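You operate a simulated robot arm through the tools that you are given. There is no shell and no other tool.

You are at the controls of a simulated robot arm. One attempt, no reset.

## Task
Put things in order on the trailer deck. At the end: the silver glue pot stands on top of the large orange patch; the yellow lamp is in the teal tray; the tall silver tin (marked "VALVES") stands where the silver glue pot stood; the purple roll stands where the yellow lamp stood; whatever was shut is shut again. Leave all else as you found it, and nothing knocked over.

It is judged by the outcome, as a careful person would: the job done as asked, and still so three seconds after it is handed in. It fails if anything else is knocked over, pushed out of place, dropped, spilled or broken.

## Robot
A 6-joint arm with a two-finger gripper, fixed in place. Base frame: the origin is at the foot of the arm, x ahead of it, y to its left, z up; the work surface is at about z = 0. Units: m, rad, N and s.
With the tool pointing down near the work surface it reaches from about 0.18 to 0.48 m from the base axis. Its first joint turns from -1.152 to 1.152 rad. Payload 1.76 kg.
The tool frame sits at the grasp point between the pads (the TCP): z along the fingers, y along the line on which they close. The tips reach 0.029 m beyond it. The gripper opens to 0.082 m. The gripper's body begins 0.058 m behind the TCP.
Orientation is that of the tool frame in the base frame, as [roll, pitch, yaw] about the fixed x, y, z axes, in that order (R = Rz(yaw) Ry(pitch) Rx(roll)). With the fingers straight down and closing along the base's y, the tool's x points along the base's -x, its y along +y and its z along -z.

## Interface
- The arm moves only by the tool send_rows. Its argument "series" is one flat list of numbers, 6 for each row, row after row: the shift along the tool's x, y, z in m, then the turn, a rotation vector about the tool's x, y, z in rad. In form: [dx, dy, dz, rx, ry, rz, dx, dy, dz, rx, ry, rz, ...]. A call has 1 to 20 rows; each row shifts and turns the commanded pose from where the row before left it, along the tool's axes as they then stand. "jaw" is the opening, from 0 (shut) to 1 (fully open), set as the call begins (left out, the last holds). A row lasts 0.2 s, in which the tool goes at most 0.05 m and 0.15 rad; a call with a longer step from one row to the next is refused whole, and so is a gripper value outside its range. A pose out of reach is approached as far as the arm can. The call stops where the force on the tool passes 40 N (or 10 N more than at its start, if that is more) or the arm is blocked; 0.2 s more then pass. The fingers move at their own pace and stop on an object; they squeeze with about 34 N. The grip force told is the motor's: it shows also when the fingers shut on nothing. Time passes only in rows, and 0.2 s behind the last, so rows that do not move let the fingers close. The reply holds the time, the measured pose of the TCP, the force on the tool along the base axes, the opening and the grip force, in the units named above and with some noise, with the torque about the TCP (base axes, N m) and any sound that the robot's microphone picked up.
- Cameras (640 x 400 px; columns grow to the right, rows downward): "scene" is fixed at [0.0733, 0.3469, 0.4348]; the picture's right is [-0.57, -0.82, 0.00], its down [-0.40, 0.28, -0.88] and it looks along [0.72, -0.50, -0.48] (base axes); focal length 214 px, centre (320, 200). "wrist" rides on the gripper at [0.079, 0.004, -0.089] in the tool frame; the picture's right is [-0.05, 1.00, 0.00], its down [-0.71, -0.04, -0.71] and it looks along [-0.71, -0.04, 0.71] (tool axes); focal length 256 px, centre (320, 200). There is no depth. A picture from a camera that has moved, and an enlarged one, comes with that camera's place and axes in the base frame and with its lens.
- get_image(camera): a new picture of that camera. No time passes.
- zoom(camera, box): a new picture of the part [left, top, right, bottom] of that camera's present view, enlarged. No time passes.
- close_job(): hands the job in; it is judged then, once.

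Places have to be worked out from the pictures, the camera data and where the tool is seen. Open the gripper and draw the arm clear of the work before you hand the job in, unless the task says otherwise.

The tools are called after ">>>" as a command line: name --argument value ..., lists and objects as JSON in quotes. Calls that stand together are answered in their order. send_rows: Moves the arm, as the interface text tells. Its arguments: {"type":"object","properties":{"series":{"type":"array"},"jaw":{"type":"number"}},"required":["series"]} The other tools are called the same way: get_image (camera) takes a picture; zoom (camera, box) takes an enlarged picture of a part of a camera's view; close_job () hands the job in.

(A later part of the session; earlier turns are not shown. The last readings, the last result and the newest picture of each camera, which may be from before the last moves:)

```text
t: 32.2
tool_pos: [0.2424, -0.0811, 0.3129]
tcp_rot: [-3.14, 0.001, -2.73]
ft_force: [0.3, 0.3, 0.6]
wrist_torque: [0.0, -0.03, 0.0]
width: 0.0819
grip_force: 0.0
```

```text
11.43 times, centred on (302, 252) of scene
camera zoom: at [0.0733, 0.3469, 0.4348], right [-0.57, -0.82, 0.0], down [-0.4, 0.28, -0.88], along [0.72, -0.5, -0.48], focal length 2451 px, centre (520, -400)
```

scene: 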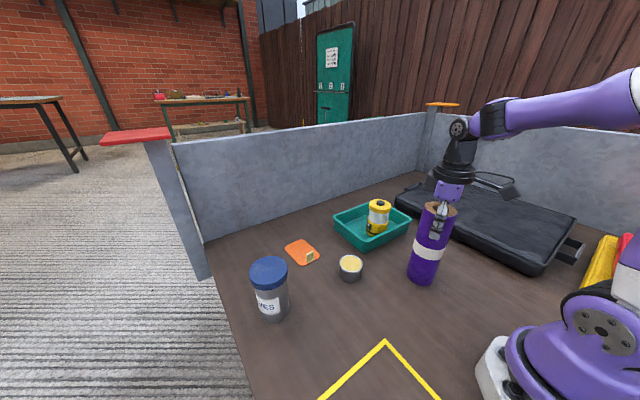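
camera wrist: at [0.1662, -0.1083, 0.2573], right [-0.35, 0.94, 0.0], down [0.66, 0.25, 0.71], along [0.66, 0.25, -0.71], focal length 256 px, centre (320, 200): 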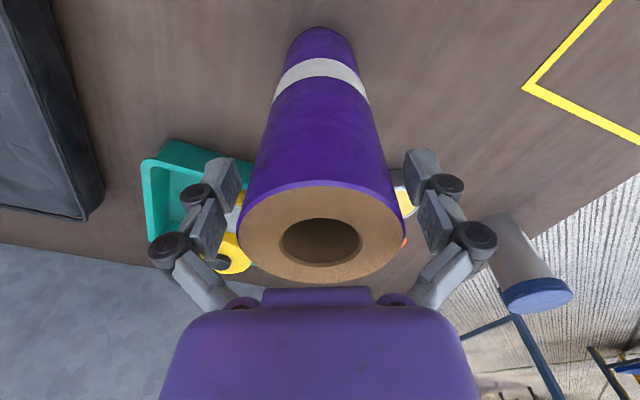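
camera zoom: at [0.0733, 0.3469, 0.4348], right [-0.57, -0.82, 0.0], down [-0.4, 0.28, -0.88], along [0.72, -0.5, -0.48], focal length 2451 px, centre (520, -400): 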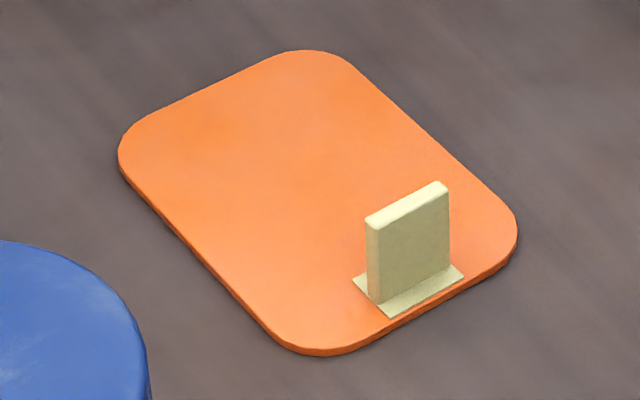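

The brass piece is a thin tab standing on the patch's near edge, so the pot (r≈0.029) fits on the free part, centred at about (0.497,0.120). That is beyond straight-down reach, so I will grasp the pot with the tool tilted outward by 0.25 rad. I go above the pot with that attitude.

>>> send_rows --series '[0, 0, 0, 0, 0, 0.0878, 0, 0, 0, 0, 0, 0.0878, -0.0278, 0.0224, 0.01, 0, 0, 0, -0.0278, 0.0224, 0.01, 0, 0, 0, -0.0278, 0.0224, 0.03, 0, 0, 0, -0.0278, 0.0224, 0.03, 0, 0, 0, -0.0278, 0.0224, 0.03, 0, 0, 0, 0, 0, 0, 0, -0.125, 0, 0, 0, 0, 0, -0.125, 0]'

>>> get_image --camera "wrist"

>>> get_image --camera "scene"

```text
t: 34.2
tool_pos: [0.3509, 0.06, 0.2031]
tcp_rot: [-3.14, 0.253, -2.907]
ft_force: [-0.2, -0.6, 0.1]
wrist_torque: [-0.01, 0.0, -0.02]
width: 0.082
grip_force: 0.0
```

```text
taken
camera wrist: at [0.252, 0.0419, 0.2701], right [-0.18, 0.98, 0.01], down [0.5, 0.08, 0.86], along [0.85, 0.16, -0.51], focal length 256 px, centre (320, 200)
```

wrist: 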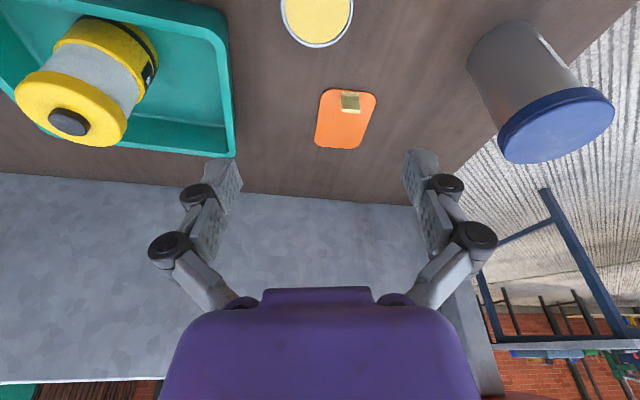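

```text
taken
```

scene: 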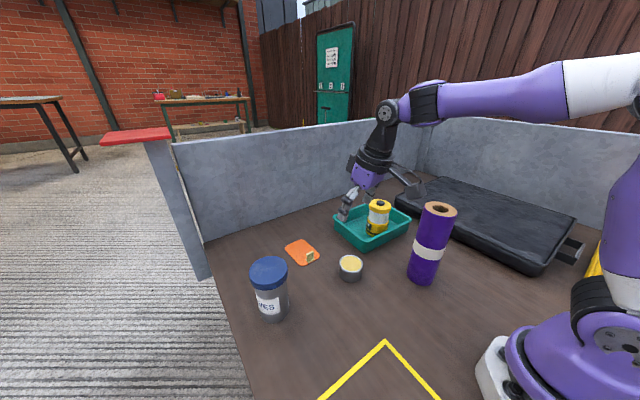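

The pot sits at about (0.351,0.060) as before. I descend vertically with the tilted tool to z≈0.08 first, then check.

>>> send_rows --series '[0.0107, 0, 0.0315, 0, 0, 0, 0.0102, 0, 0.0397, 0, 0, 0, 0.0102, 0, 0.0397, 0, 0, 0]'

>>> get_image --camera "wrist"

>>> zoom --camera "scene" --box '[270, 150, 470, 310]'

```text
t: 35.0
tool_pos: [0.347, 0.0603, 0.0884]
tcp_rot: [3.14, 0.253, -2.905]
ft_force: [0.4, -0.4, 0.1]
wrist_torque: [-0.03, -0.01, -0.04]
width: 0.0818
grip_force: 0.0
```

```text
taken
camera wrist: at [0.2479, 0.0414, 0.1562], right [-0.18, 0.98, 0.01], down [0.5, 0.08, 0.86], along [0.85, 0.16, -0.51], focal length 256 px, centre (320, 200)
```

wrist: 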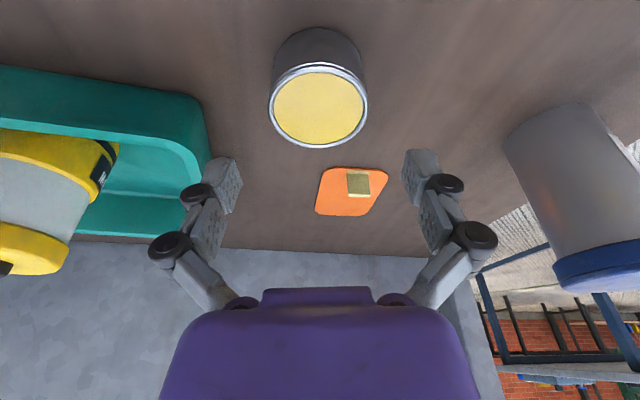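

```text
2.50 times, centred on (370, 230) of scene
camera zoom: at [0.0733, 0.3469, 0.4348], right [-0.57, -0.82, 0.0], down [-0.4, 0.28, -0.88], along [0.72, -0.5, -0.48], focal length 536 px, centre (195, 125)
```

zoom: 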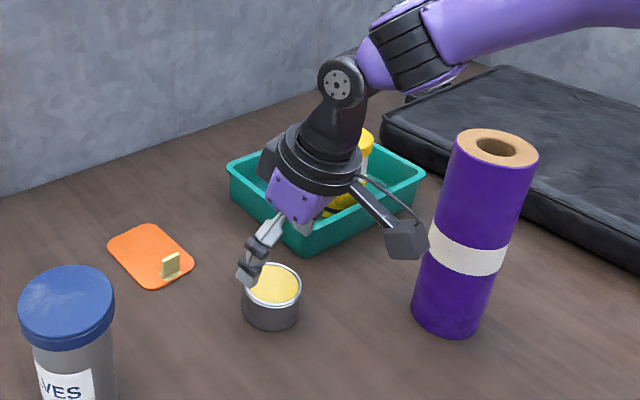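

Pot centre refines to (0.349,0.060); lateral alignment is good. I lower the last 5 cm.

>>> send_rows --series '[0.006, 0, 0.0195, 0, 0, 0, 0.005, 0, 0.0175, 0, 0, 0, 0.004, 0, 0.0135, 0, 0, 0]'

>>> get_image --camera "wrist"

>>> zoom --camera "scene" --box '[300, 200, 420, 300]'

```text
t: 35.8
tool_pos: [0.3454, 0.0595, 0.0361]
tcp_rot: [-3.141, 0.251, -2.905]
ft_force: [-0.1, 0.5, -0.3]
wrist_torque: [0.0, 0.0, 0.0]
width: 0.082
grip_force: 0.0
```

```text
taken
camera wrist: at [0.2469, 0.041, 0.1024], right [-0.18, 0.98, 0.01], down [0.5, 0.08, 0.86], along [0.84, 0.16, -0.51], focal length 256 px, centre (320, 200)
```

wrist: 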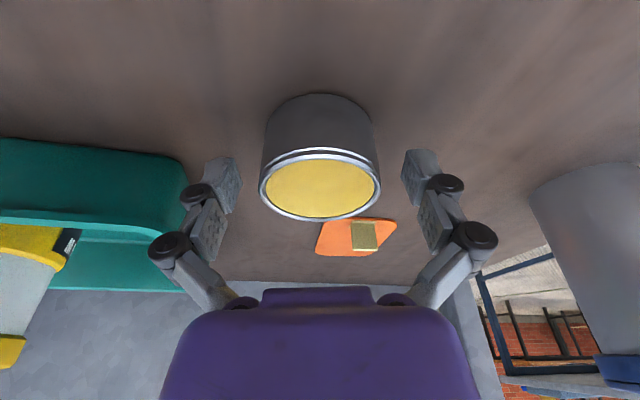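

```text
4.00 times, centred on (360, 250) of scene
camera zoom: at [0.0733, 0.3469, 0.4348], right [-0.57, -0.82, 0.0], down [-0.4, 0.28, -0.88], along [0.72, -0.5, -0.48], focal length 858 px, centre (160, 0)
```

zoom: 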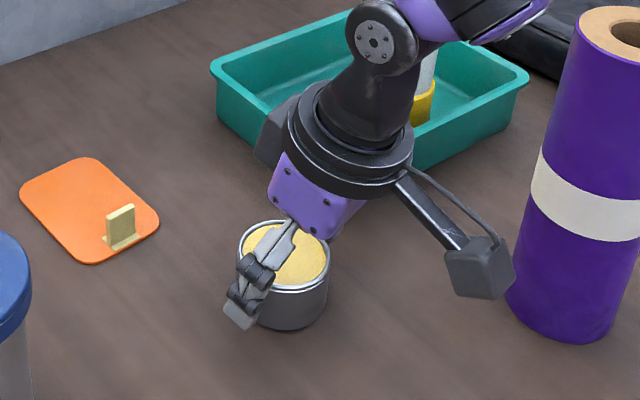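

The pot is centred between the fingers. I close.

>>> send_rows --series '[0, 0, 0, 0, 0, 0, 0, 0, 0, 0, 0, 0, 0, 0, 0, 0, 0, 0]' --jaw 0

>>> get_image --camera "wrist"

>>> zoom --camera "scene" --box '[300, 200, 420, 300]'

```text
t: 36.6
tool_pos: [0.3475, 0.0596, 0.0366]
tcp_rot: [-3.141, 0.256, -2.906]
ft_force: [2.3, -1.1, 13.6]
wrist_torque: [-0.41, -0.38, 0.05]
width: 0.0568
grip_force: 33.5
```

```text
taken
camera wrist: at [0.2476, 0.0411, 0.1031], right [-0.18, 0.98, 0.01], down [0.5, 0.08, 0.86], along [0.85, 0.16, -0.51], focal length 256 px, centre (320, 200)
```

wrist: 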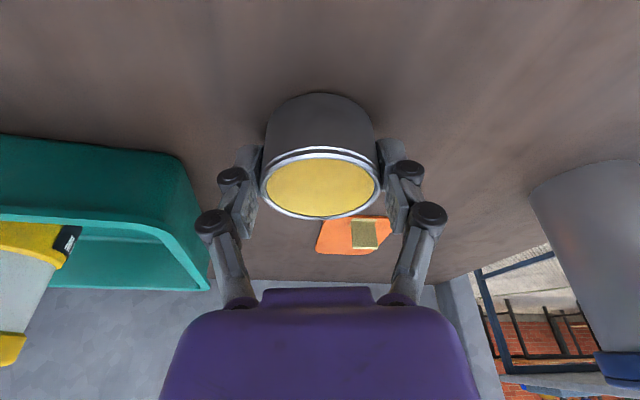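

```text
4.00 times, centred on (360, 250) of scene
camera zoom: at [0.0733, 0.3469, 0.4348], right [-0.57, -0.82, 0.0], down [-0.4, 0.28, -0.88], along [0.72, -0.5, -0.48], focal length 858 px, centre (160, 0)
```

zoom: 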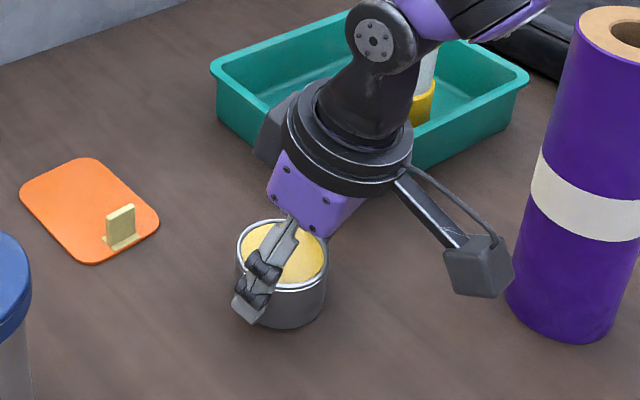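

Gripped at 0.057 m. I lift straight up 6 cm and check that the pot stays level.

>>> send_rows --series '[-0.0025, 0, -0.0097, 0, 0, 0, -0.005, 0, -0.0194, 0, 0, 0, -0.0075, 0, -0.0291, 0, 0, 0]'

>>> get_image --camera "wrist"

>>> zoom --camera "scene" --box '[270, 180, 420, 300]'

```text
t: 37.4
tool_pos: [0.348, 0.0602, 0.0946]
tcp_rot: [-3.141, 0.25, -2.906]
ft_force: [0.9, 0.6, -3.0]
wrist_torque: [0.0, 0.0, 0.02]
width: 0.057
grip_force: 34.0
```

```text
taken
camera wrist: at [0.2484, 0.0413, 0.1621], right [-0.18, 0.98, 0.01], down [0.5, 0.08, 0.86], along [0.84, 0.16, -0.51], focal length 256 px, centre (320, 200)
```

wrist: 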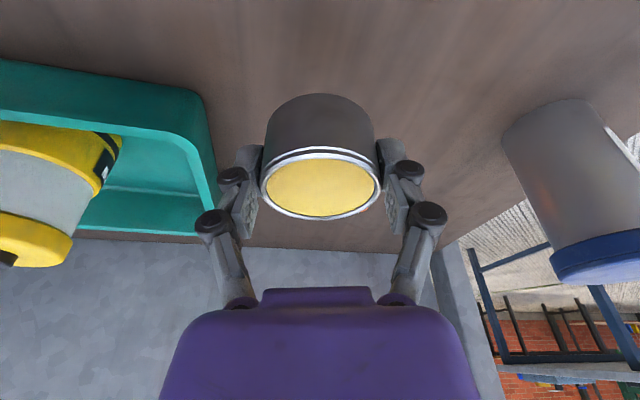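

```text
3.33 times, centred on (345, 240) of scene
camera zoom: at [0.0734, 0.3469, 0.4348], right [-0.57, -0.82, 0.0], down [-0.4, 0.28, -0.88], along [0.72, -0.5, -0.48], focal length 715 px, centre (237, 67)
```

zoom: 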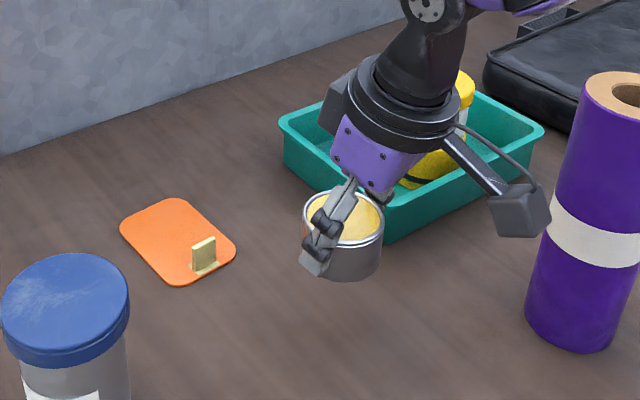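

The pot hangs level. I carry it horizontally over to above (0.497,0.120), pot bottom at about 0.058, well above the tab.

>>> send_rows --series '[-0.0378, 0.006, 0.0097, 0, 0, 0, -0.0378, 0.006, 0.0097, 0, 0, 0, -0.0378, 0.006, 0.0097, 0, 0, 0, -0.0378, 0.006, 0.0097, 0, 0, 0]'

>>> get_image --camera "wrist"

>>> zoom --camera "scene" --box '[240, 150, 390, 290]'

```text
t: 38.4
tool_pos: [0.493, 0.1188, 0.0916]
tcp_rot: [3.142, 0.247, -2.907]
ft_force: [-0.3, -0.6, -4.0]
wrist_torque: [-0.01, 0.03, 0.0]
width: 0.0568
grip_force: 34.1
```

```text
taken
camera wrist: at [0.3942, 0.1001, 0.1591], right [-0.18, 0.98, 0.01], down [0.51, 0.08, 0.86], along [0.84, 0.16, -0.51], focal length 256 px, centre (320, 200)
```

wrist: 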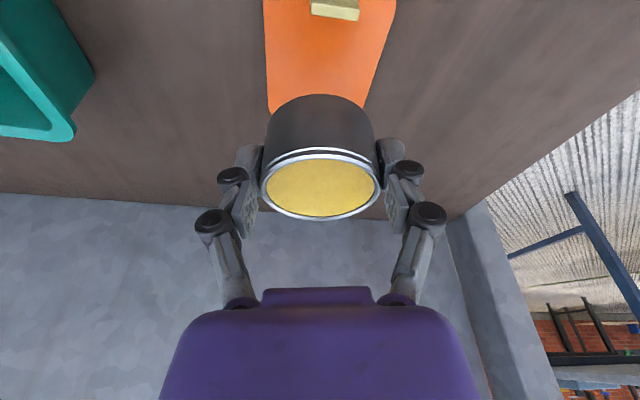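

```text
2.86 times, centred on (315, 220) of scene
camera zoom: at [0.0733, 0.3469, 0.4348], right [-0.57, -0.82, 0.0], down [-0.4, 0.28, -0.88], along [0.72, -0.5, -0.48], focal length 613 px, centre (334, 143)
```

zoom: 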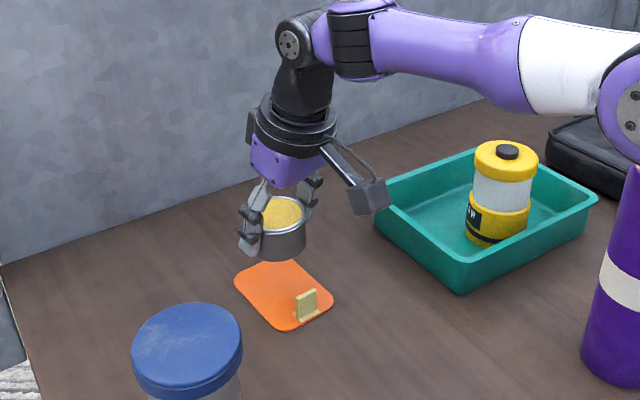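

Over target. I lower to just above the patch, then in fine steps until it touches.

>>> send_rows --series '[0.0045, 0.0005, 0.0174, 0, 0, 0, 0.004, 0.0005, 0.0155, 0, 0, 0, 0.0022, 0, 0.0087, 0, 0, 0]'

>>> zoom --camera "scene" --box '[260, 190, 360, 280]'

>>> get_image --camera "wrist"

```text
t: 39.2
tool_pos: [0.4916, 0.1199, 0.0513]
tcp_rot: [-3.142, 0.251, -2.907]
ft_force: [0.3, -0.2, -3.2]
wrist_torque: [0.02, 0.03, -0.01]
width: 0.0571
grip_force: 34.2
```

```text
4.44 times, centred on (310, 235) of scene
camera zoom: at [0.0734, 0.3469, 0.4348], right [-0.57, -0.82, 0.0], down [-0.4, 0.28, -0.88], along [0.72, -0.5, -0.48], focal length 953 px, centre (364, 44)
```

zoom: 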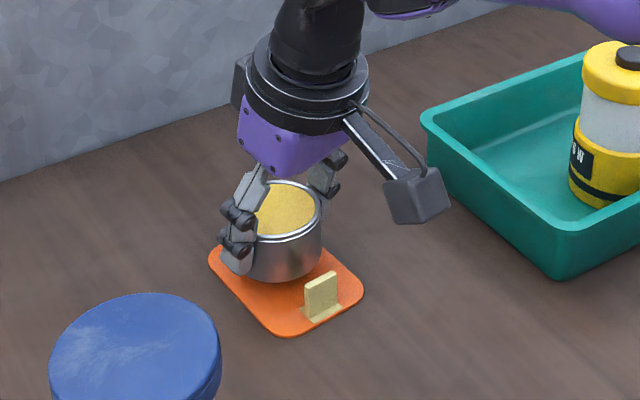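

```text
taken
camera wrist: at [0.3931, 0.101, 0.1178], right [-0.18, 0.98, 0.01], down [0.5, 0.08, 0.86], along [0.84, 0.16, -0.51], focal length 256 px, centre (320, 200)
```

wrist: 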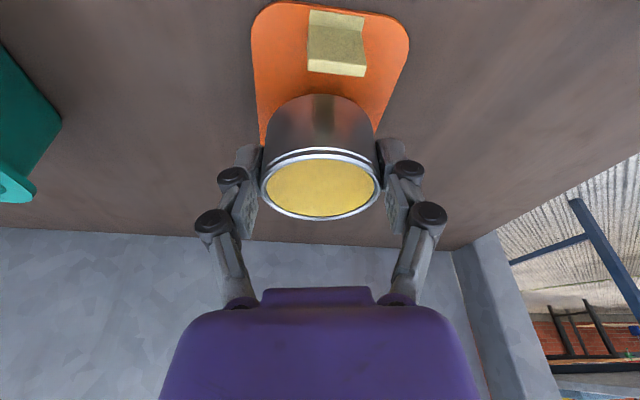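

Still about 12 mm up, lined up behind the tab. I go on down in fine steps.

>>> send_rows --series '[0.0002, 0, 0.0045, 0, 0, 0, 0.0002, 0, 0.0035, 0, 0, 0, 0.0003, 0, 0.0012, 0, 0, 0]'

```text
t: 40.0
tool_pos: [0.4935, 0.1205, 0.0427]
tcp_rot: [-3.141, 0.253, -2.906]
ft_force: [-0.6, 0.1, -4.7]
wrist_torque: [-0.01, 0.03, 0.02]
width: 0.0569
grip_force: 34.3
```

>>> send_rows --series '[0.0003, 0, 0.0012, 0, 0, 0, 0.0003, 0, 0.0012, 0, 0, 0]'

```text
t: 40.6
tool_pos: [0.4938, 0.1209, 0.0403]
tcp_rot: [-3.141, 0.252, -2.905]
ft_force: [-0.4, 0.5, -2.7]
wrist_torque: [0.04, 0.03, -0.03]
width: 0.0567
grip_force: 33.9
```

>>> send_rows --series '[0.0003, 0, 0.001, 0, 0, 0, 0.0003, 0, 0.001, 0, 0, 0]'

```text
t: 41.2
tool_pos: [0.4932, 0.1211, 0.0386]
tcp_rot: [3.141, 0.252, -2.905]
ft_force: [-1.2, -0.7, 2.1]
wrist_torque: [-0.04, -0.07, 0.02]
width: 0.0568
grip_force: 33.9
```

Contact is starting (force went from −3 to +2 N). I look once, then open.

>>> send_rows --series '[0.0001, 0, 0.0004, 0, 0, 0, 0, 0, 0, 0, 0, 0, 0, 0, 0, 0, 0, 0]' --jaw 1

>>> zoom --camera "scene" --box '[260, 190, 360, 280]'

>>> get_image --camera "wrist"

```text
t: 42.0
tool_pos: [0.4938, 0.1202, 0.0395]
tcp_rot: [-3.141, 0.252, -2.906]
ft_force: [-0.9, 0.3, -0.2]
wrist_torque: [0.01, -0.01, 0.0]
width: 0.0822
grip_force: 0.1
```

```text
4.44 times, centred on (310, 235) of scene
camera zoom: at [0.0733, 0.3469, 0.4348], right [-0.57, -0.82, 0.0], down [-0.4, 0.28, -0.88], along [0.72, -0.5, -0.48], focal length 953 px, centre (364, 44)
```

zoom: 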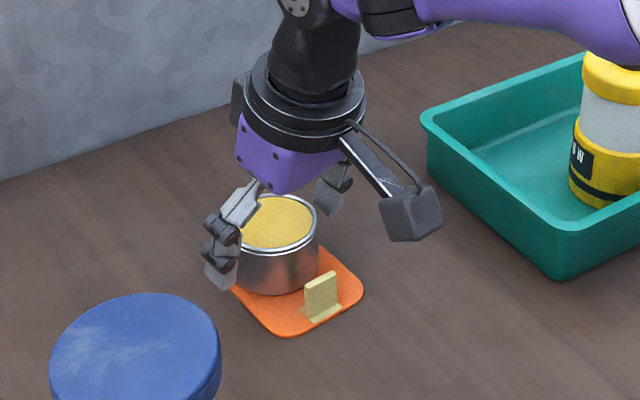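

```text
taken
camera wrist: at [0.3953, 0.102, 0.1051], right [-0.18, 0.98, 0.01], down [0.5, 0.08, 0.86], along [0.85, 0.16, -0.51], focal length 256 px, centre (320, 200)
```

wrist: 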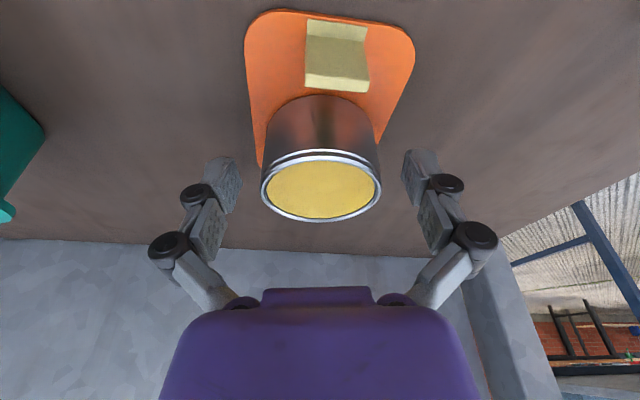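

The pot stands on the patch, clear of the tab. I lift straight up off it, then retract and straighten the tool.

>>> send_rows --series '[-0.0025, 0, -0.0097, 0, 0, 0, -0.005, 0, -0.0194, 0, 0, 0, -0.0075, 0, -0.0291, 0, 0, 0, 0.0288, 0.001, -0.0354, 0, 0, 0, 0.0288, 0.001, -0.0354, 0, 0, 0, 0.0288, 0.001, -0.0354, 0, 0, 0, 0.0288, 0.001, -0.0354, 0, 0, 0, 0.0288, 0.001, -0.0354, 0, 0, 0, 0, 0, 0, 0, 0.126, 0, 0, 0, 0, 0, 0.126, 0]'

>>> zoom --camera "scene" --box '[260, 200, 360, 290]'

>>> get_image --camera "wrist"

```text
t: 44.2
tool_pos: [0.3137, 0.0832, 0.2332]
tcp_rot: [-3.14, -0.001, -2.904]
ft_force: [0.2, 0.1, 0.5]
wrist_torque: [-0.03, 0.01, -0.01]
width: 0.0821
grip_force: 0.1
```

```text
4.44 times, centred on (310, 245) of scene
camera zoom: at [0.0733, 0.3469, 0.4348], right [-0.57, -0.82, 0.0], down [-0.4, 0.28, -0.88], along [0.72, -0.5, -0.48], focal length 953 px, centre (364, 0)
```

zoom: 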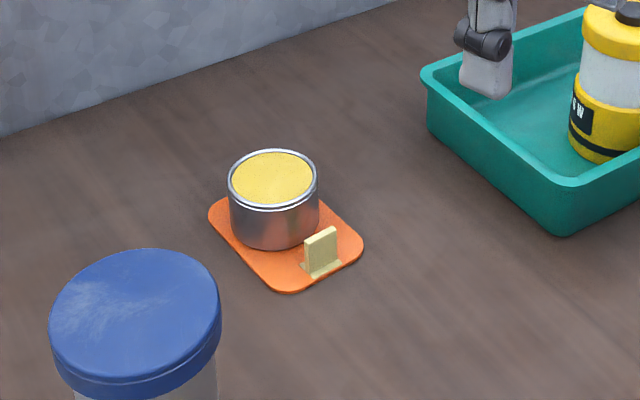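

```text
taken
camera wrist: at [0.2348, 0.0695, 0.323], right [-0.18, 0.98, 0.0], down [0.7, 0.13, 0.71], along [0.69, 0.13, -0.71], focal length 256 px, centre (320, 200)
```

wrist: 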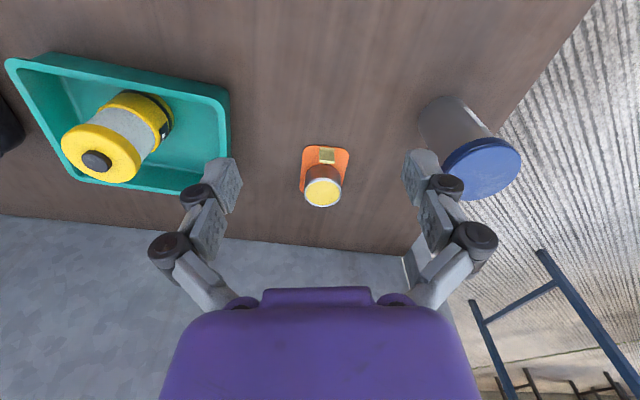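

The pot is properly placed. Now the tin: I turn the heading toward it (0.62 rad) and move to a viewing position short of it.

>>> send_rows --series '[0, 0, -0.02, 0, 0, -0.127, 0, 0, -0.02, 0, 0, -0.127, 0, 0, -0.02, 0, 0, -0.127, -0.0208, 0.0371, 0, 0, 0, 0, -0.0208, 0.0371, 0, 0, 0, 0, -0.0208, 0.0371, 0, 0, 0, 0]'

>>> get_image --camera "wrist"

>>> zoom --camera "wrist" --box '[240, 20, 400, 200]'

>>> zoom --camera "scene" --box '[230, 230, 320, 340]'

```text
t: 45.6
tool_pos: [0.3006, 0.2098, 0.2943]
tcp_rot: [3.141, 0.001, -2.525]
ft_force: [0.2, -0.4, -0.4]
wrist_torque: [0.0, 0.0, -0.02]
width: 0.0819
grip_force: 0.1
```

```text
taken
camera wrist: at [0.2323, 0.1681, 0.3833], right [-0.53, 0.85, 0.0], down [0.6, 0.38, 0.71], along [0.6, 0.38, -0.71], focal length 256 px, centre (320, 200)
```

wrist: 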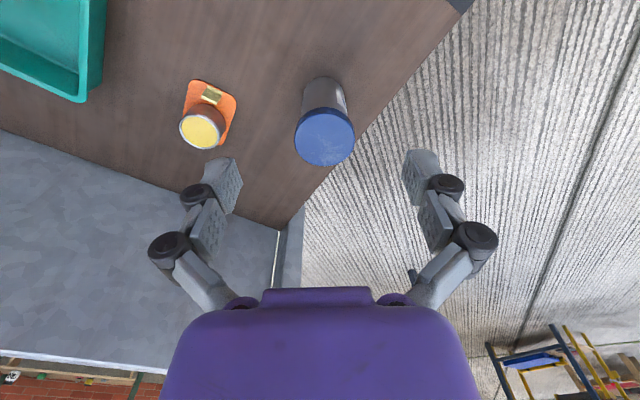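

```text
2.22 times, centred on (320, 110) of wrist
camera zoom: at [0.2323, 0.1681, 0.3833], right [-0.53, 0.85, 0.0], down [0.6, 0.38, 0.71], along [0.6, 0.38, -0.71], focal length 569 px, centre (320, 400)
```

zoom: 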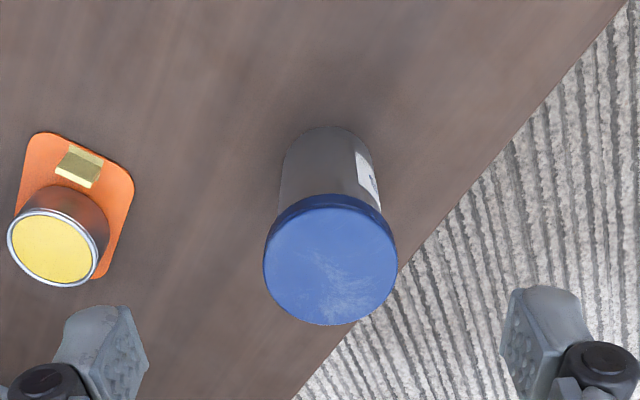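

```text
3.64 times, centred on (275, 285) of scene
camera zoom: at [0.0733, 0.3469, 0.4348], right [-0.57, -0.82, 0.0], down [-0.4, 0.28, -0.88], along [0.72, -0.5, -0.48], focal length 780 px, centre (484, -109)
```

zoom: 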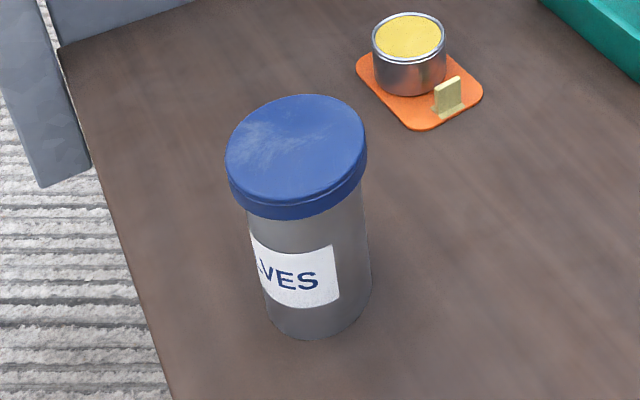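

Lid centre (0.368,0.261), about 0.072 wide — snug but it fits. I tilt the tool 0.2 rad outward for reach and move above the tin, tips at ~0.13.

>>> send_rows --series '[0, 0, 0, 0, -0.1, 0, 0, 0, 0, 0, -0.1, 0, -0.0138, 0.0007, 0.037, 0, 0, 0, -0.0138, 0.0007, 0.037, 0, 0, 0, -0.0138, 0.0007, 0.037, 0, 0, 0, -0.0138, 0.0007, 0.034, 0, 0, 0]'

>>> get_image --camera "wrist"

>>> zoom --camera "scene" --box '[200, 150, 360, 340]'

```text
t: 47.0
tool_pos: [0.3638, 0.2577, 0.1599]
tcp_rot: [3.142, 0.2, -2.525]
ft_force: [0.2, 0.8, 0.0]
wrist_torque: [0.02, -0.01, -0.02]
width: 0.0821
grip_force: 0.0
```

```text
taken
camera wrist: at [0.2823, 0.2076, 0.2329], right [-0.53, 0.84, 0.01], down [0.47, 0.29, 0.83], along [0.7, 0.45, -0.55], focal length 256 px, centre (320, 200)
```

wrist: 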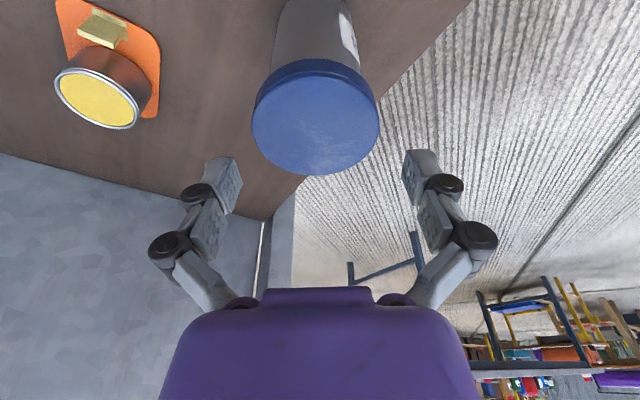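

```text
2.11 times, centred on (280, 245) of scene
camera zoom: at [0.0733, 0.3469, 0.4348], right [-0.57, -0.82, 0.0], down [-0.4, 0.28, -0.88], along [0.72, -0.5, -0.48], focal length 452 px, centre (404, 105)
```

zoom: 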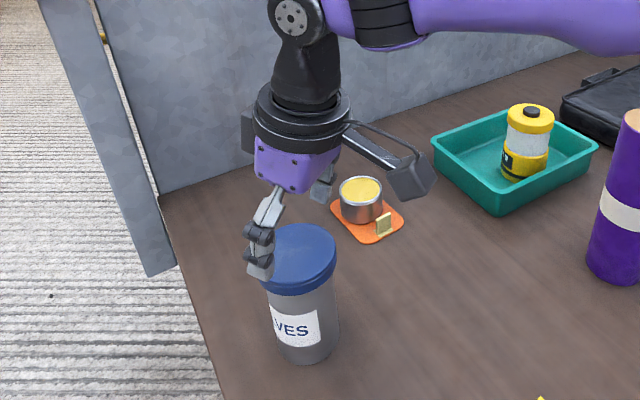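

The lid sits ~2.5 mm to the −y side of the tool axis; I correct that, move 6 mm outward, and descend around it.

>>> send_rows --series '[-0.006, -0.0025, 0.0012, 0, 0, 0, 0.003, 0, 0.0147, 0, 0, 0]'

>>> get_image --camera "wrist"

```text
t: 47.6
tool_pos: [0.3724, 0.2621, 0.1478]
tcp_rot: [3.141, 0.199, -2.526]
ft_force: [-0.3, 0.3, -0.3]
wrist_torque: [0.01, 0.0, 0.0]
width: 0.0819
grip_force: 0.0
```

```text
taken
camera wrist: at [0.29, 0.2097, 0.2197], right [-0.54, 0.84, 0.01], down [0.47, 0.29, 0.83], along [0.7, 0.45, -0.55], focal length 256 px, centre (320, 200)
```

wrist: 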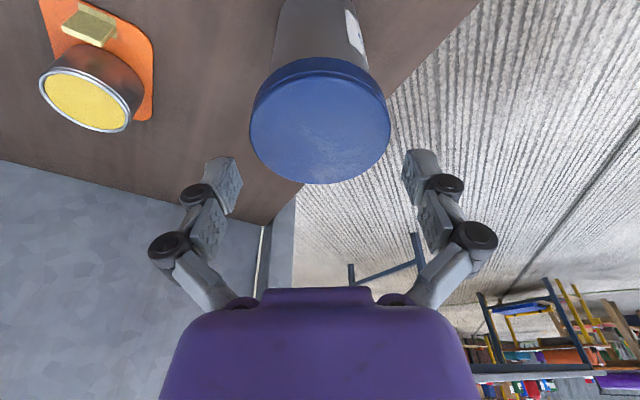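

Now centred laterally. I descend the remaining ~6 cm.

>>> send_rows --series '[0.0039, 0, 0.0153, 0, 0, 0, 0.0039, 0, 0.0153, 0, 0, 0, 0.0039, 0, 0.0153, 0, 0, 0, 0.0039, 0, 0.0153, 0, 0, 0]'

>>> get_image --camera "wrist"

>>> zoom --camera "scene" --box '[200, 150, 360, 340]'

```text
t: 48.6
tool_pos: [0.3699, 0.2579, 0.0836]
tcp_rot: [3.14, 0.199, -2.526]
ft_force: [-0.3, 0.0, 0.3]
wrist_torque: [-0.01, 0.02, -0.02]
width: 0.0817
grip_force: 0.1
```

```text
taken
camera wrist: at [0.2876, 0.208, 0.1555], right [-0.53, 0.84, 0.01], down [0.47, 0.29, 0.83], along [0.7, 0.45, -0.55], focal length 256 px, centre (320, 200)
```

wrist: 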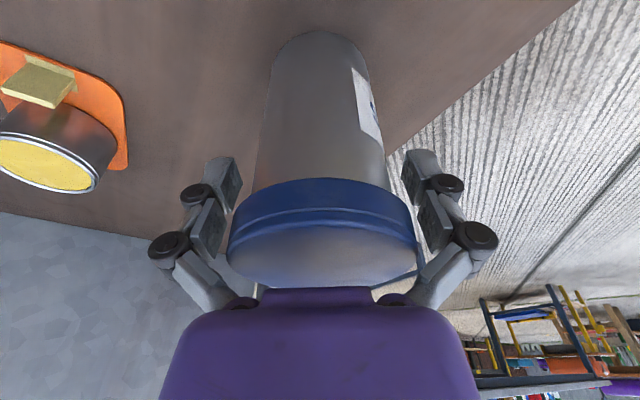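

```text
2.11 times, centred on (280, 245) of scene
camera zoom: at [0.0733, 0.3469, 0.4348], right [-0.57, -0.82, 0.0], down [-0.4, 0.28, -0.88], along [0.72, -0.5, -0.48], focal length 452 px, centre (404, 105)
```

zoom: 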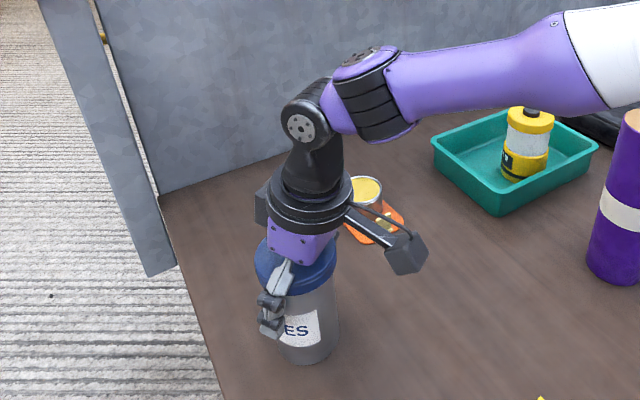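

The fingers straddle the tin evenly. I close.

>>> send_rows --series '[0, 0, 0, 0, 0, 0, 0, 0, 0, 0, 0, 0, 0, 0, 0, 0, 0, 0]' --jaw 0

>>> get_image --camera "wrist"

>>> zoom --camera "scene" --box '[200, 150, 360, 340]'

```text
t: 49.4
tool_pos: [0.3696, 0.2592, 0.0838]
tcp_rot: [3.141, 0.202, -2.524]
ft_force: [-5.0, 0.3, 19.9]
wrist_torque: [0.04, -0.08, -0.01]
width: 0.0677
grip_force: 33.8
```

```text
taken
camera wrist: at [0.2878, 0.2083, 0.1563], right [-0.54, 0.84, 0.01], down [0.47, 0.29, 0.84], along [0.7, 0.45, -0.55], focal length 256 px, centre (320, 200)
```

wrist: 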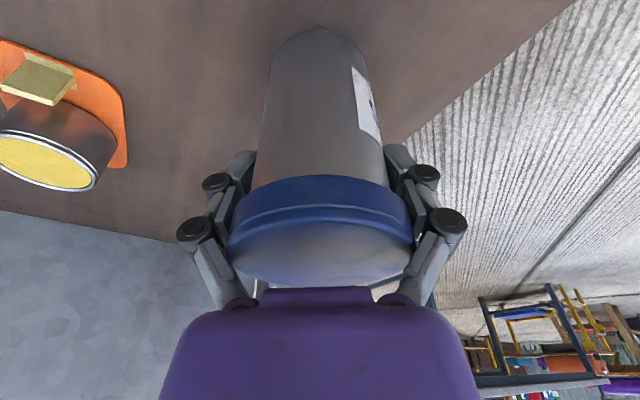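

```text
2.11 times, centred on (280, 245) of scene
camera zoom: at [0.0733, 0.3469, 0.4349], right [-0.57, -0.82, 0.0], down [-0.4, 0.28, -0.88], along [0.72, -0.5, -0.48], focal length 452 px, centre (404, 105)
```

zoom: 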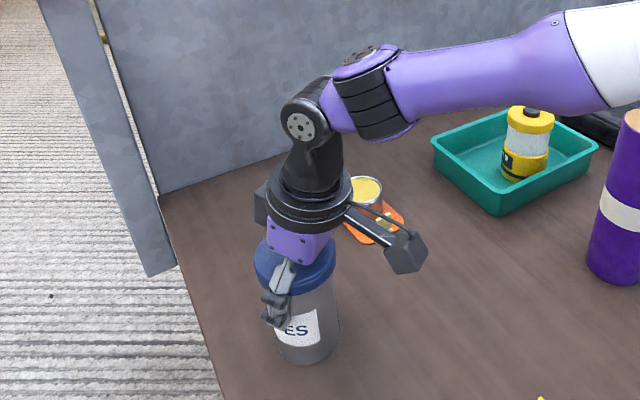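

Held at 0.068 m. I lift a little and check that the lid and body rise together.

>>> send_rows --series '[-0.002, 0, -0.0098, 0, 0, 0, -0.002, 0, -0.0098, 0, 0, 0, -0.004, 0, -0.0196, 0, 0, 0]'

>>> get_image --camera "wrist"

>>> zoom --camera "scene" --box '[200, 150, 360, 340]'

```text
t: 50.2
tool_pos: [0.3693, 0.259, 0.1243]
tcp_rot: [3.142, 0.2, -2.526]
ft_force: [0.2, -0.4, -2.0]
wrist_torque: [0.01, 0.02, 0.0]
width: 0.0669
grip_force: 34.4
```

```text
taken
camera wrist: at [0.2879, 0.2083, 0.1969], right [-0.53, 0.84, 0.01], down [0.47, 0.29, 0.83], along [0.7, 0.45, -0.55], focal length 256 px, centre (320, 200)
```

wrist: 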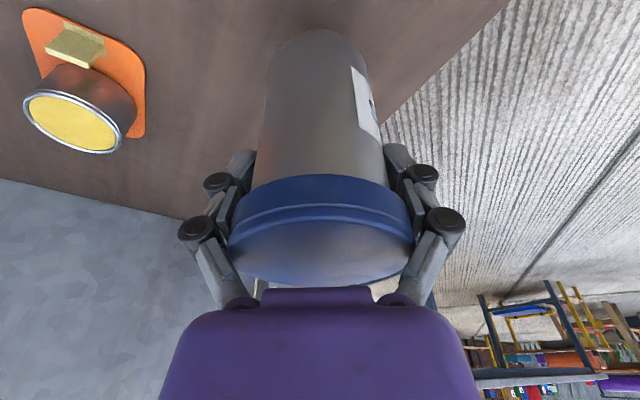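

```text
2.11 times, centred on (280, 245) of scene
camera zoom: at [0.0733, 0.3469, 0.4348], right [-0.57, -0.82, 0.0], down [-0.4, 0.28, -0.88], along [0.72, -0.5, -0.48], focal length 452 px, centre (404, 105)
```

zoom: 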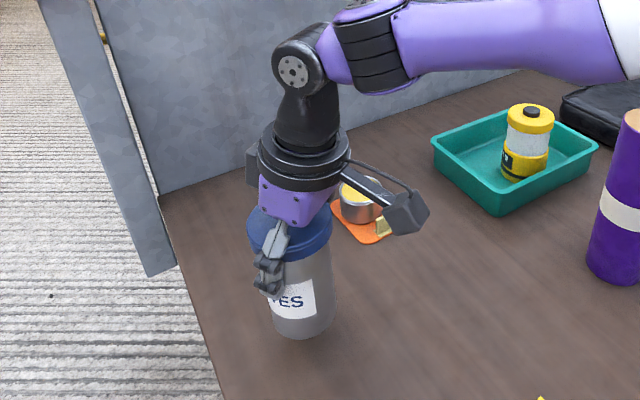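

The whole tin lifts together. I carry it to above the pot's old spot (0.349,0.060) and turn the heading toward 0.18 rad there.

>>> send_rows --series '[0.0251, -0.0303, -0.0071, 0, 0, 0, 0.0251, -0.0303, -0.0071, 0, 0, 0, 0.0251, -0.0303, -0.0071, 0, 0, 0, 0.0251, -0.0303, -0.0071, 0, 0, 0, 0.0251, -0.0303, -0.0071, 0, 0, 0, 0, 0, 0, 0.0291, 0, 0.1437, 0, 0, 0, 0.0291, 0, 0.1437, 0, 0, 0, 0.0291, 0, 0.1437]'

>>> get_image --camera "wrist"

>>> zoom --camera "scene" --box '[240, 120, 460, 320]'

```text
t: 52.0
tool_pos: [0.352, 0.0608, 0.1344]
tcp_rot: [3.141, 0.2, -2.967]
ft_force: [-1.1, 0.4, -0.8]
wrist_torque: [0.01, 0.0, -0.01]
width: 0.0667
grip_force: 34.1
```

```text
taken
camera wrist: at [0.2566, 0.0486, 0.207], right [-0.12, 0.99, 0.01], down [0.55, 0.06, 0.83], along [0.83, 0.11, -0.55], focal length 256 px, centre (320, 200)
```

wrist: 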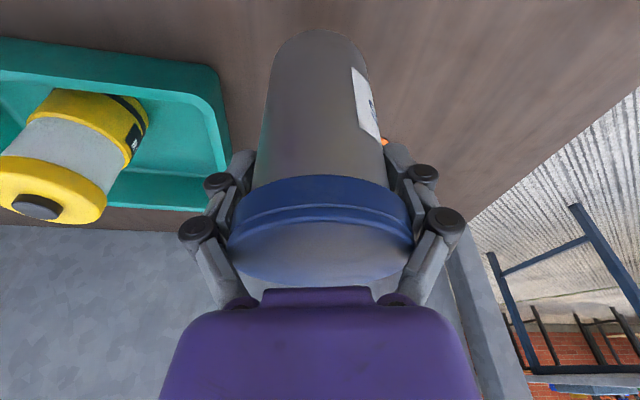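

```text
2.00 times, centred on (350, 220) of scene
camera zoom: at [0.0733, 0.3469, 0.4348], right [-0.57, -0.82, 0.0], down [-0.4, 0.28, -0.88], along [0.72, -0.5, -0.48], focal length 429 px, centre (260, 160)
```

zoom: 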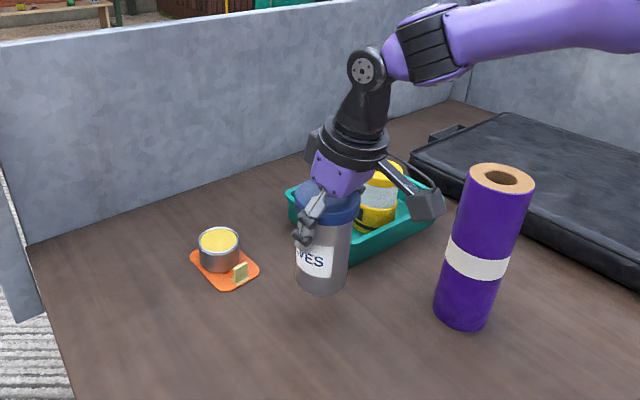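

Positioned over the spot. I lower to near contact.

>>> send_rows --series '[0.0043, 0, 0.0176, 0, 0, 0, 0.0035, 0, 0.0167, 0, 0, 0, 0.0018, 0, 0.0088, 0, 0, 0, 0.0004, 0, 0.002, 0, 0, 0]'

```text
t: 53.0
tool_pos: [0.352, 0.0604, 0.0871]
tcp_rot: [-3.141, 0.199, -2.965]
ft_force: [0.0, 0.4, -1.2]
wrist_torque: [-0.02, -0.01, 0.0]
width: 0.0669
grip_force: 33.9
```

>>> send_rows --series '[0.0003, 0, 0.0012, 0, 0, 0, 0.0003, 0, 0.0012, 0, 0, 0]'

>>> zoom --camera "scene" --box '[280, 200, 420, 320]'

```text
t: 53.6
tool_pos: [0.3508, 0.0616, 0.0862]
tcp_rot: [-3.142, 0.201, -2.964]
ft_force: [-0.7, -0.5, -0.2]
wrist_torque: [0.01, 0.02, 0.03]
width: 0.0667
grip_force: 34.1
```

```text
3.33 times, centred on (350, 260) of scene
camera zoom: at [0.0733, 0.3469, 0.4348], right [-0.57, -0.82, 0.0], down [-0.4, 0.28, -0.88], along [0.72, -0.5, -0.48], focal length 715 px, centre (220, 0)
```

zoom: 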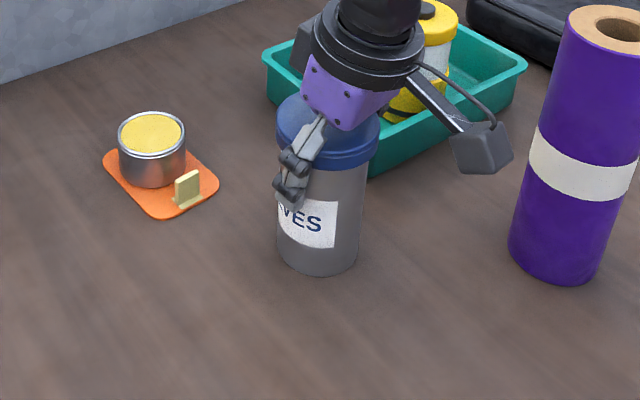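

Not firmly down yet; a little further.

>>> send_rows --series '[0.0003, 0, 0.001, 0, 0, 0, 0.0003, 0, 0.001, 0, 0, 0]'

```text
t: 54.2
tool_pos: [0.3515, 0.0616, 0.083]
tcp_rot: [-3.141, 0.204, -2.963]
ft_force: [-1.8, 1.7, 14.7]
wrist_torque: [0.0, -0.25, -0.01]
width: 0.0676
grip_force: 33.9
```

It has touched down (15 N). I ease up slightly and open.

>>> send_rows --series '[-0.0002, 0, -0.0008, 0, 0, 0]'

>>> send_rows --series '[0, 0, 0, 0, 0, 0, 0, 0, 0, 0, 0, 0, 0, 0, 0, 0, 0, 0]' --jaw 1

>>> get_image --camera "wrist"

>>> zoom --camera "scene" --box '[280, 200, 420, 320]'

```text
t: 54.6
tool_pos: [0.351, 0.0604, 0.0847]
tcp_rot: [-3.141, 0.202, -2.965]
ft_force: [3.5, 1.9, 7.3]
wrist_torque: [0.08, -0.48, 0.07]
width: 0.0671
grip_force: 34.0
```

```text
t: 55.4
tool_pos: [0.3505, 0.0606, 0.0832]
tcp_rot: [-3.141, 0.198, -2.966]
ft_force: [0.4, 0.5, -0.3]
wrist_torque: [0.0, -0.05, 0.0]
width: 0.0819
grip_force: 0.1
```

```text
taken
camera wrist: at [0.255, 0.0485, 0.1565], right [-0.12, 0.99, 0.01], down [0.55, 0.06, 0.83], along [0.83, 0.11, -0.55], focal length 256 px, centre (320, 200)
```

wrist: 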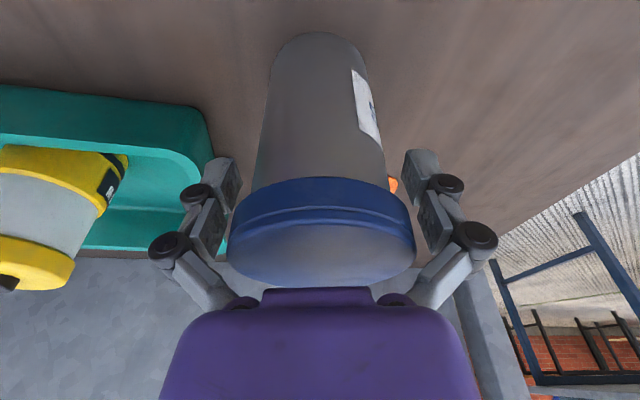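

```text
3.33 times, centred on (350, 260) of scene
camera zoom: at [0.0733, 0.3469, 0.4348], right [-0.57, -0.82, 0.0], down [-0.4, 0.28, -0.88], along [0.72, -0.5, -0.48], focal length 715 px, centre (220, 0)
```

zoom: 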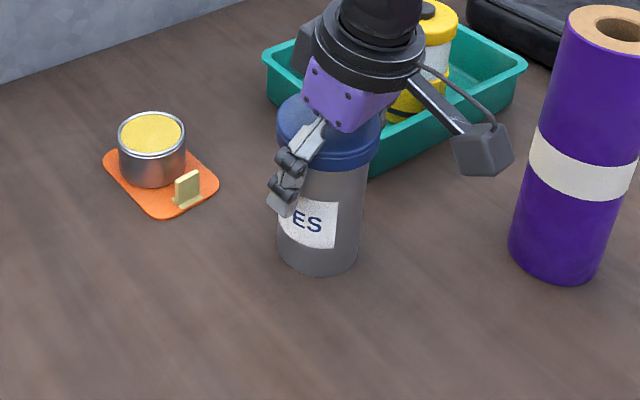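

Released and standing. I lift straight up off the tin, back off and straighten the tool, then check its position.

>>> send_rows --series '[-0.003, 0, -0.0147, 0, 0, 0, -0.006, 0, -0.0294, 0, 0, 0, -0.007, 0, -0.0343, 0, 0, 0, -0.007, 0, -0.0343, 0, 0, 0, 0.025, 0, -0.03, 0, 0, 0, 0.025, 0, -0.03, 0, 0, 0, 0, 0, 0, 0, 0.1, 0, 0, 0, 0, 0, 0.1, 0]'

>>> get_image --camera "wrist"

>>> zoom --camera "scene" --box '[280, 200, 420, 320]'

>>> zoom --camera "wrist" --box '[240, 0, 400, 140]'

```text
t: 57.2
tool_pos: [0.2904, 0.05, 0.2487]
tcp_rot: [3.141, -0.002, -2.963]
ft_force: [-0.2, 0.7, 0.3]
wrist_torque: [-0.02, 0.05, 0.01]
width: 0.082
grip_force: 0.1
```

```text
taken
camera wrist: at [0.2113, 0.0408, 0.3381], right [-0.12, 0.99, 0.0], down [0.7, 0.09, 0.71], along [0.7, 0.09, -0.71], focal length 256 px, centre (320, 200)
```

wrist: 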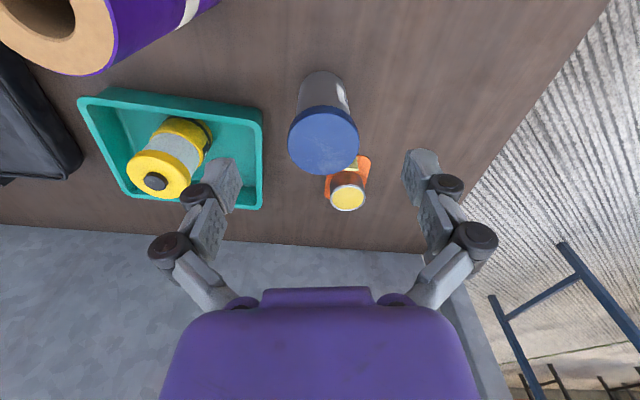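

```text
3.33 times, centred on (350, 260) of scene
camera zoom: at [0.0733, 0.3469, 0.4348], right [-0.57, -0.82, 0.0], down [-0.4, 0.28, -0.88], along [0.72, -0.5, -0.48], focal length 715 px, centre (220, 0)
```

zoom: 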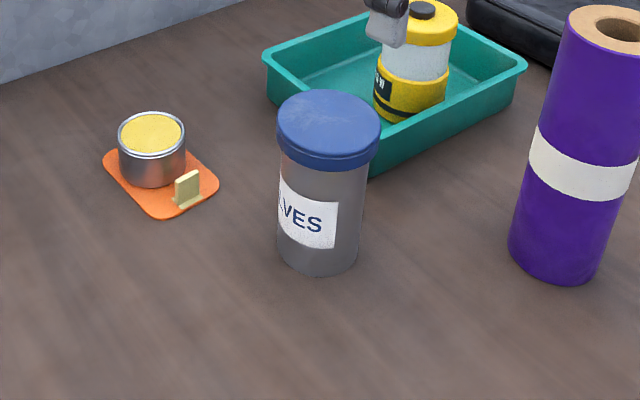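

```text
2.86 times, centred on (320, 70) of wrist
camera zoom: at [0.2113, 0.0408, 0.3381], right [-0.12, 0.99, 0.0], down [0.7, 0.09, 0.71], along [0.7, 0.09, -0.71], focal length 731 px, centre (320, 571)
```

zoom: 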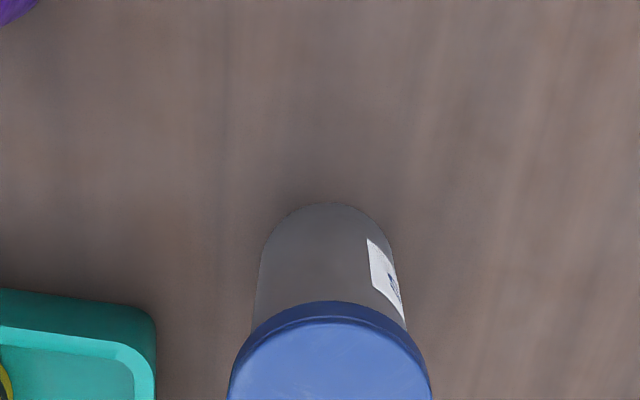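

Tin lid computes to (0.350,0.062): on the pot's old spot, upright with lid on. Last is the roll: I rise and move over it at (0.241,−0.081).

>>> send_rows --series '[0, 0, -0.045, 0, 0, 0, 0.0179, -0.0302, 0, 0, 0, 0, 0.0179, -0.0302, 0, 0, 0, 0, 0.0179, -0.0302, 0, 0, 0, 0, 0.0179, -0.0302, 0, 0, 0, 0]'

>>> get_image --camera "wrist"

```text
t: 58.4
tool_pos: [0.2408, -0.0824, 0.293]
tcp_rot: [3.142, 0.0, -2.963]
ft_force: [0.0, -0.3, -0.2]
wrist_torque: [-0.01, 0.05, -0.01]
width: 0.0821
grip_force: 0.0
```

```text
taken
camera wrist: at [0.1606, -0.0915, 0.3822], right [-0.12, 0.99, 0.0], down [0.7, 0.09, 0.71], along [0.7, 0.09, -0.71], focal length 256 px, centre (320, 200)
```

wrist: 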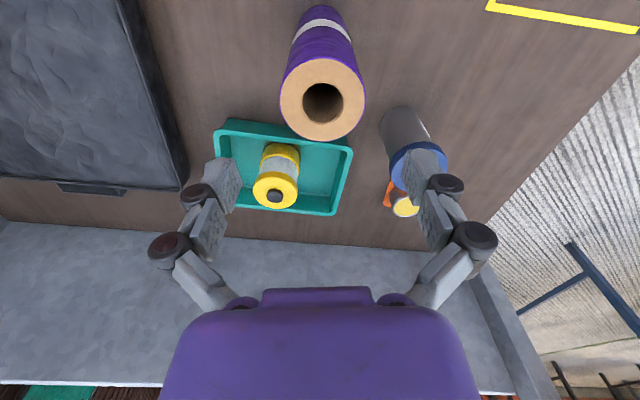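

The roll is centred beneath. I descend to z≈0.166.

>>> send_rows --series '[0.001, 0.001, 0.035, 0, 0, 0, 0, 0, 0.035, 0, 0, 0, 0, 0, 0.03, 0, 0, 0, 0, 0, 0.027, 0, 0, 0]'

>>> get_image --camera "wrist"

```text
t: 59.4
tool_pos: [0.2404, -0.0794, 0.165]
tcp_rot: [-3.141, 0.0, -2.964]
ft_force: [0.5, 0.2, 0.4]
wrist_torque: [0.0, -0.03, -0.01]
width: 0.0816
grip_force: 0.1
```

```text
taken
camera wrist: at [0.1597, -0.0883, 0.2539], right [-0.12, 0.99, 0.0], down [0.7, 0.09, 0.71], along [0.7, 0.09, -0.71], focal length 256 px, centre (320, 200)
```

wrist: 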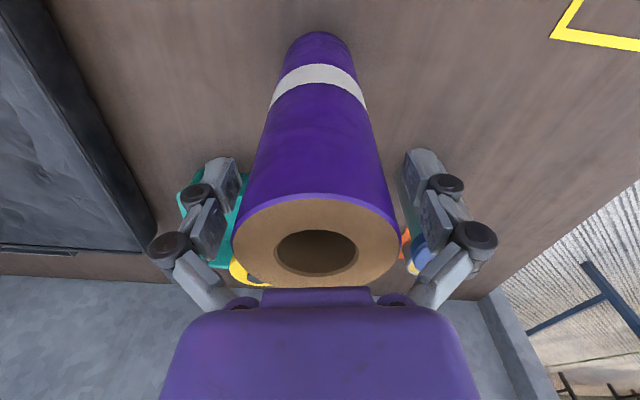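

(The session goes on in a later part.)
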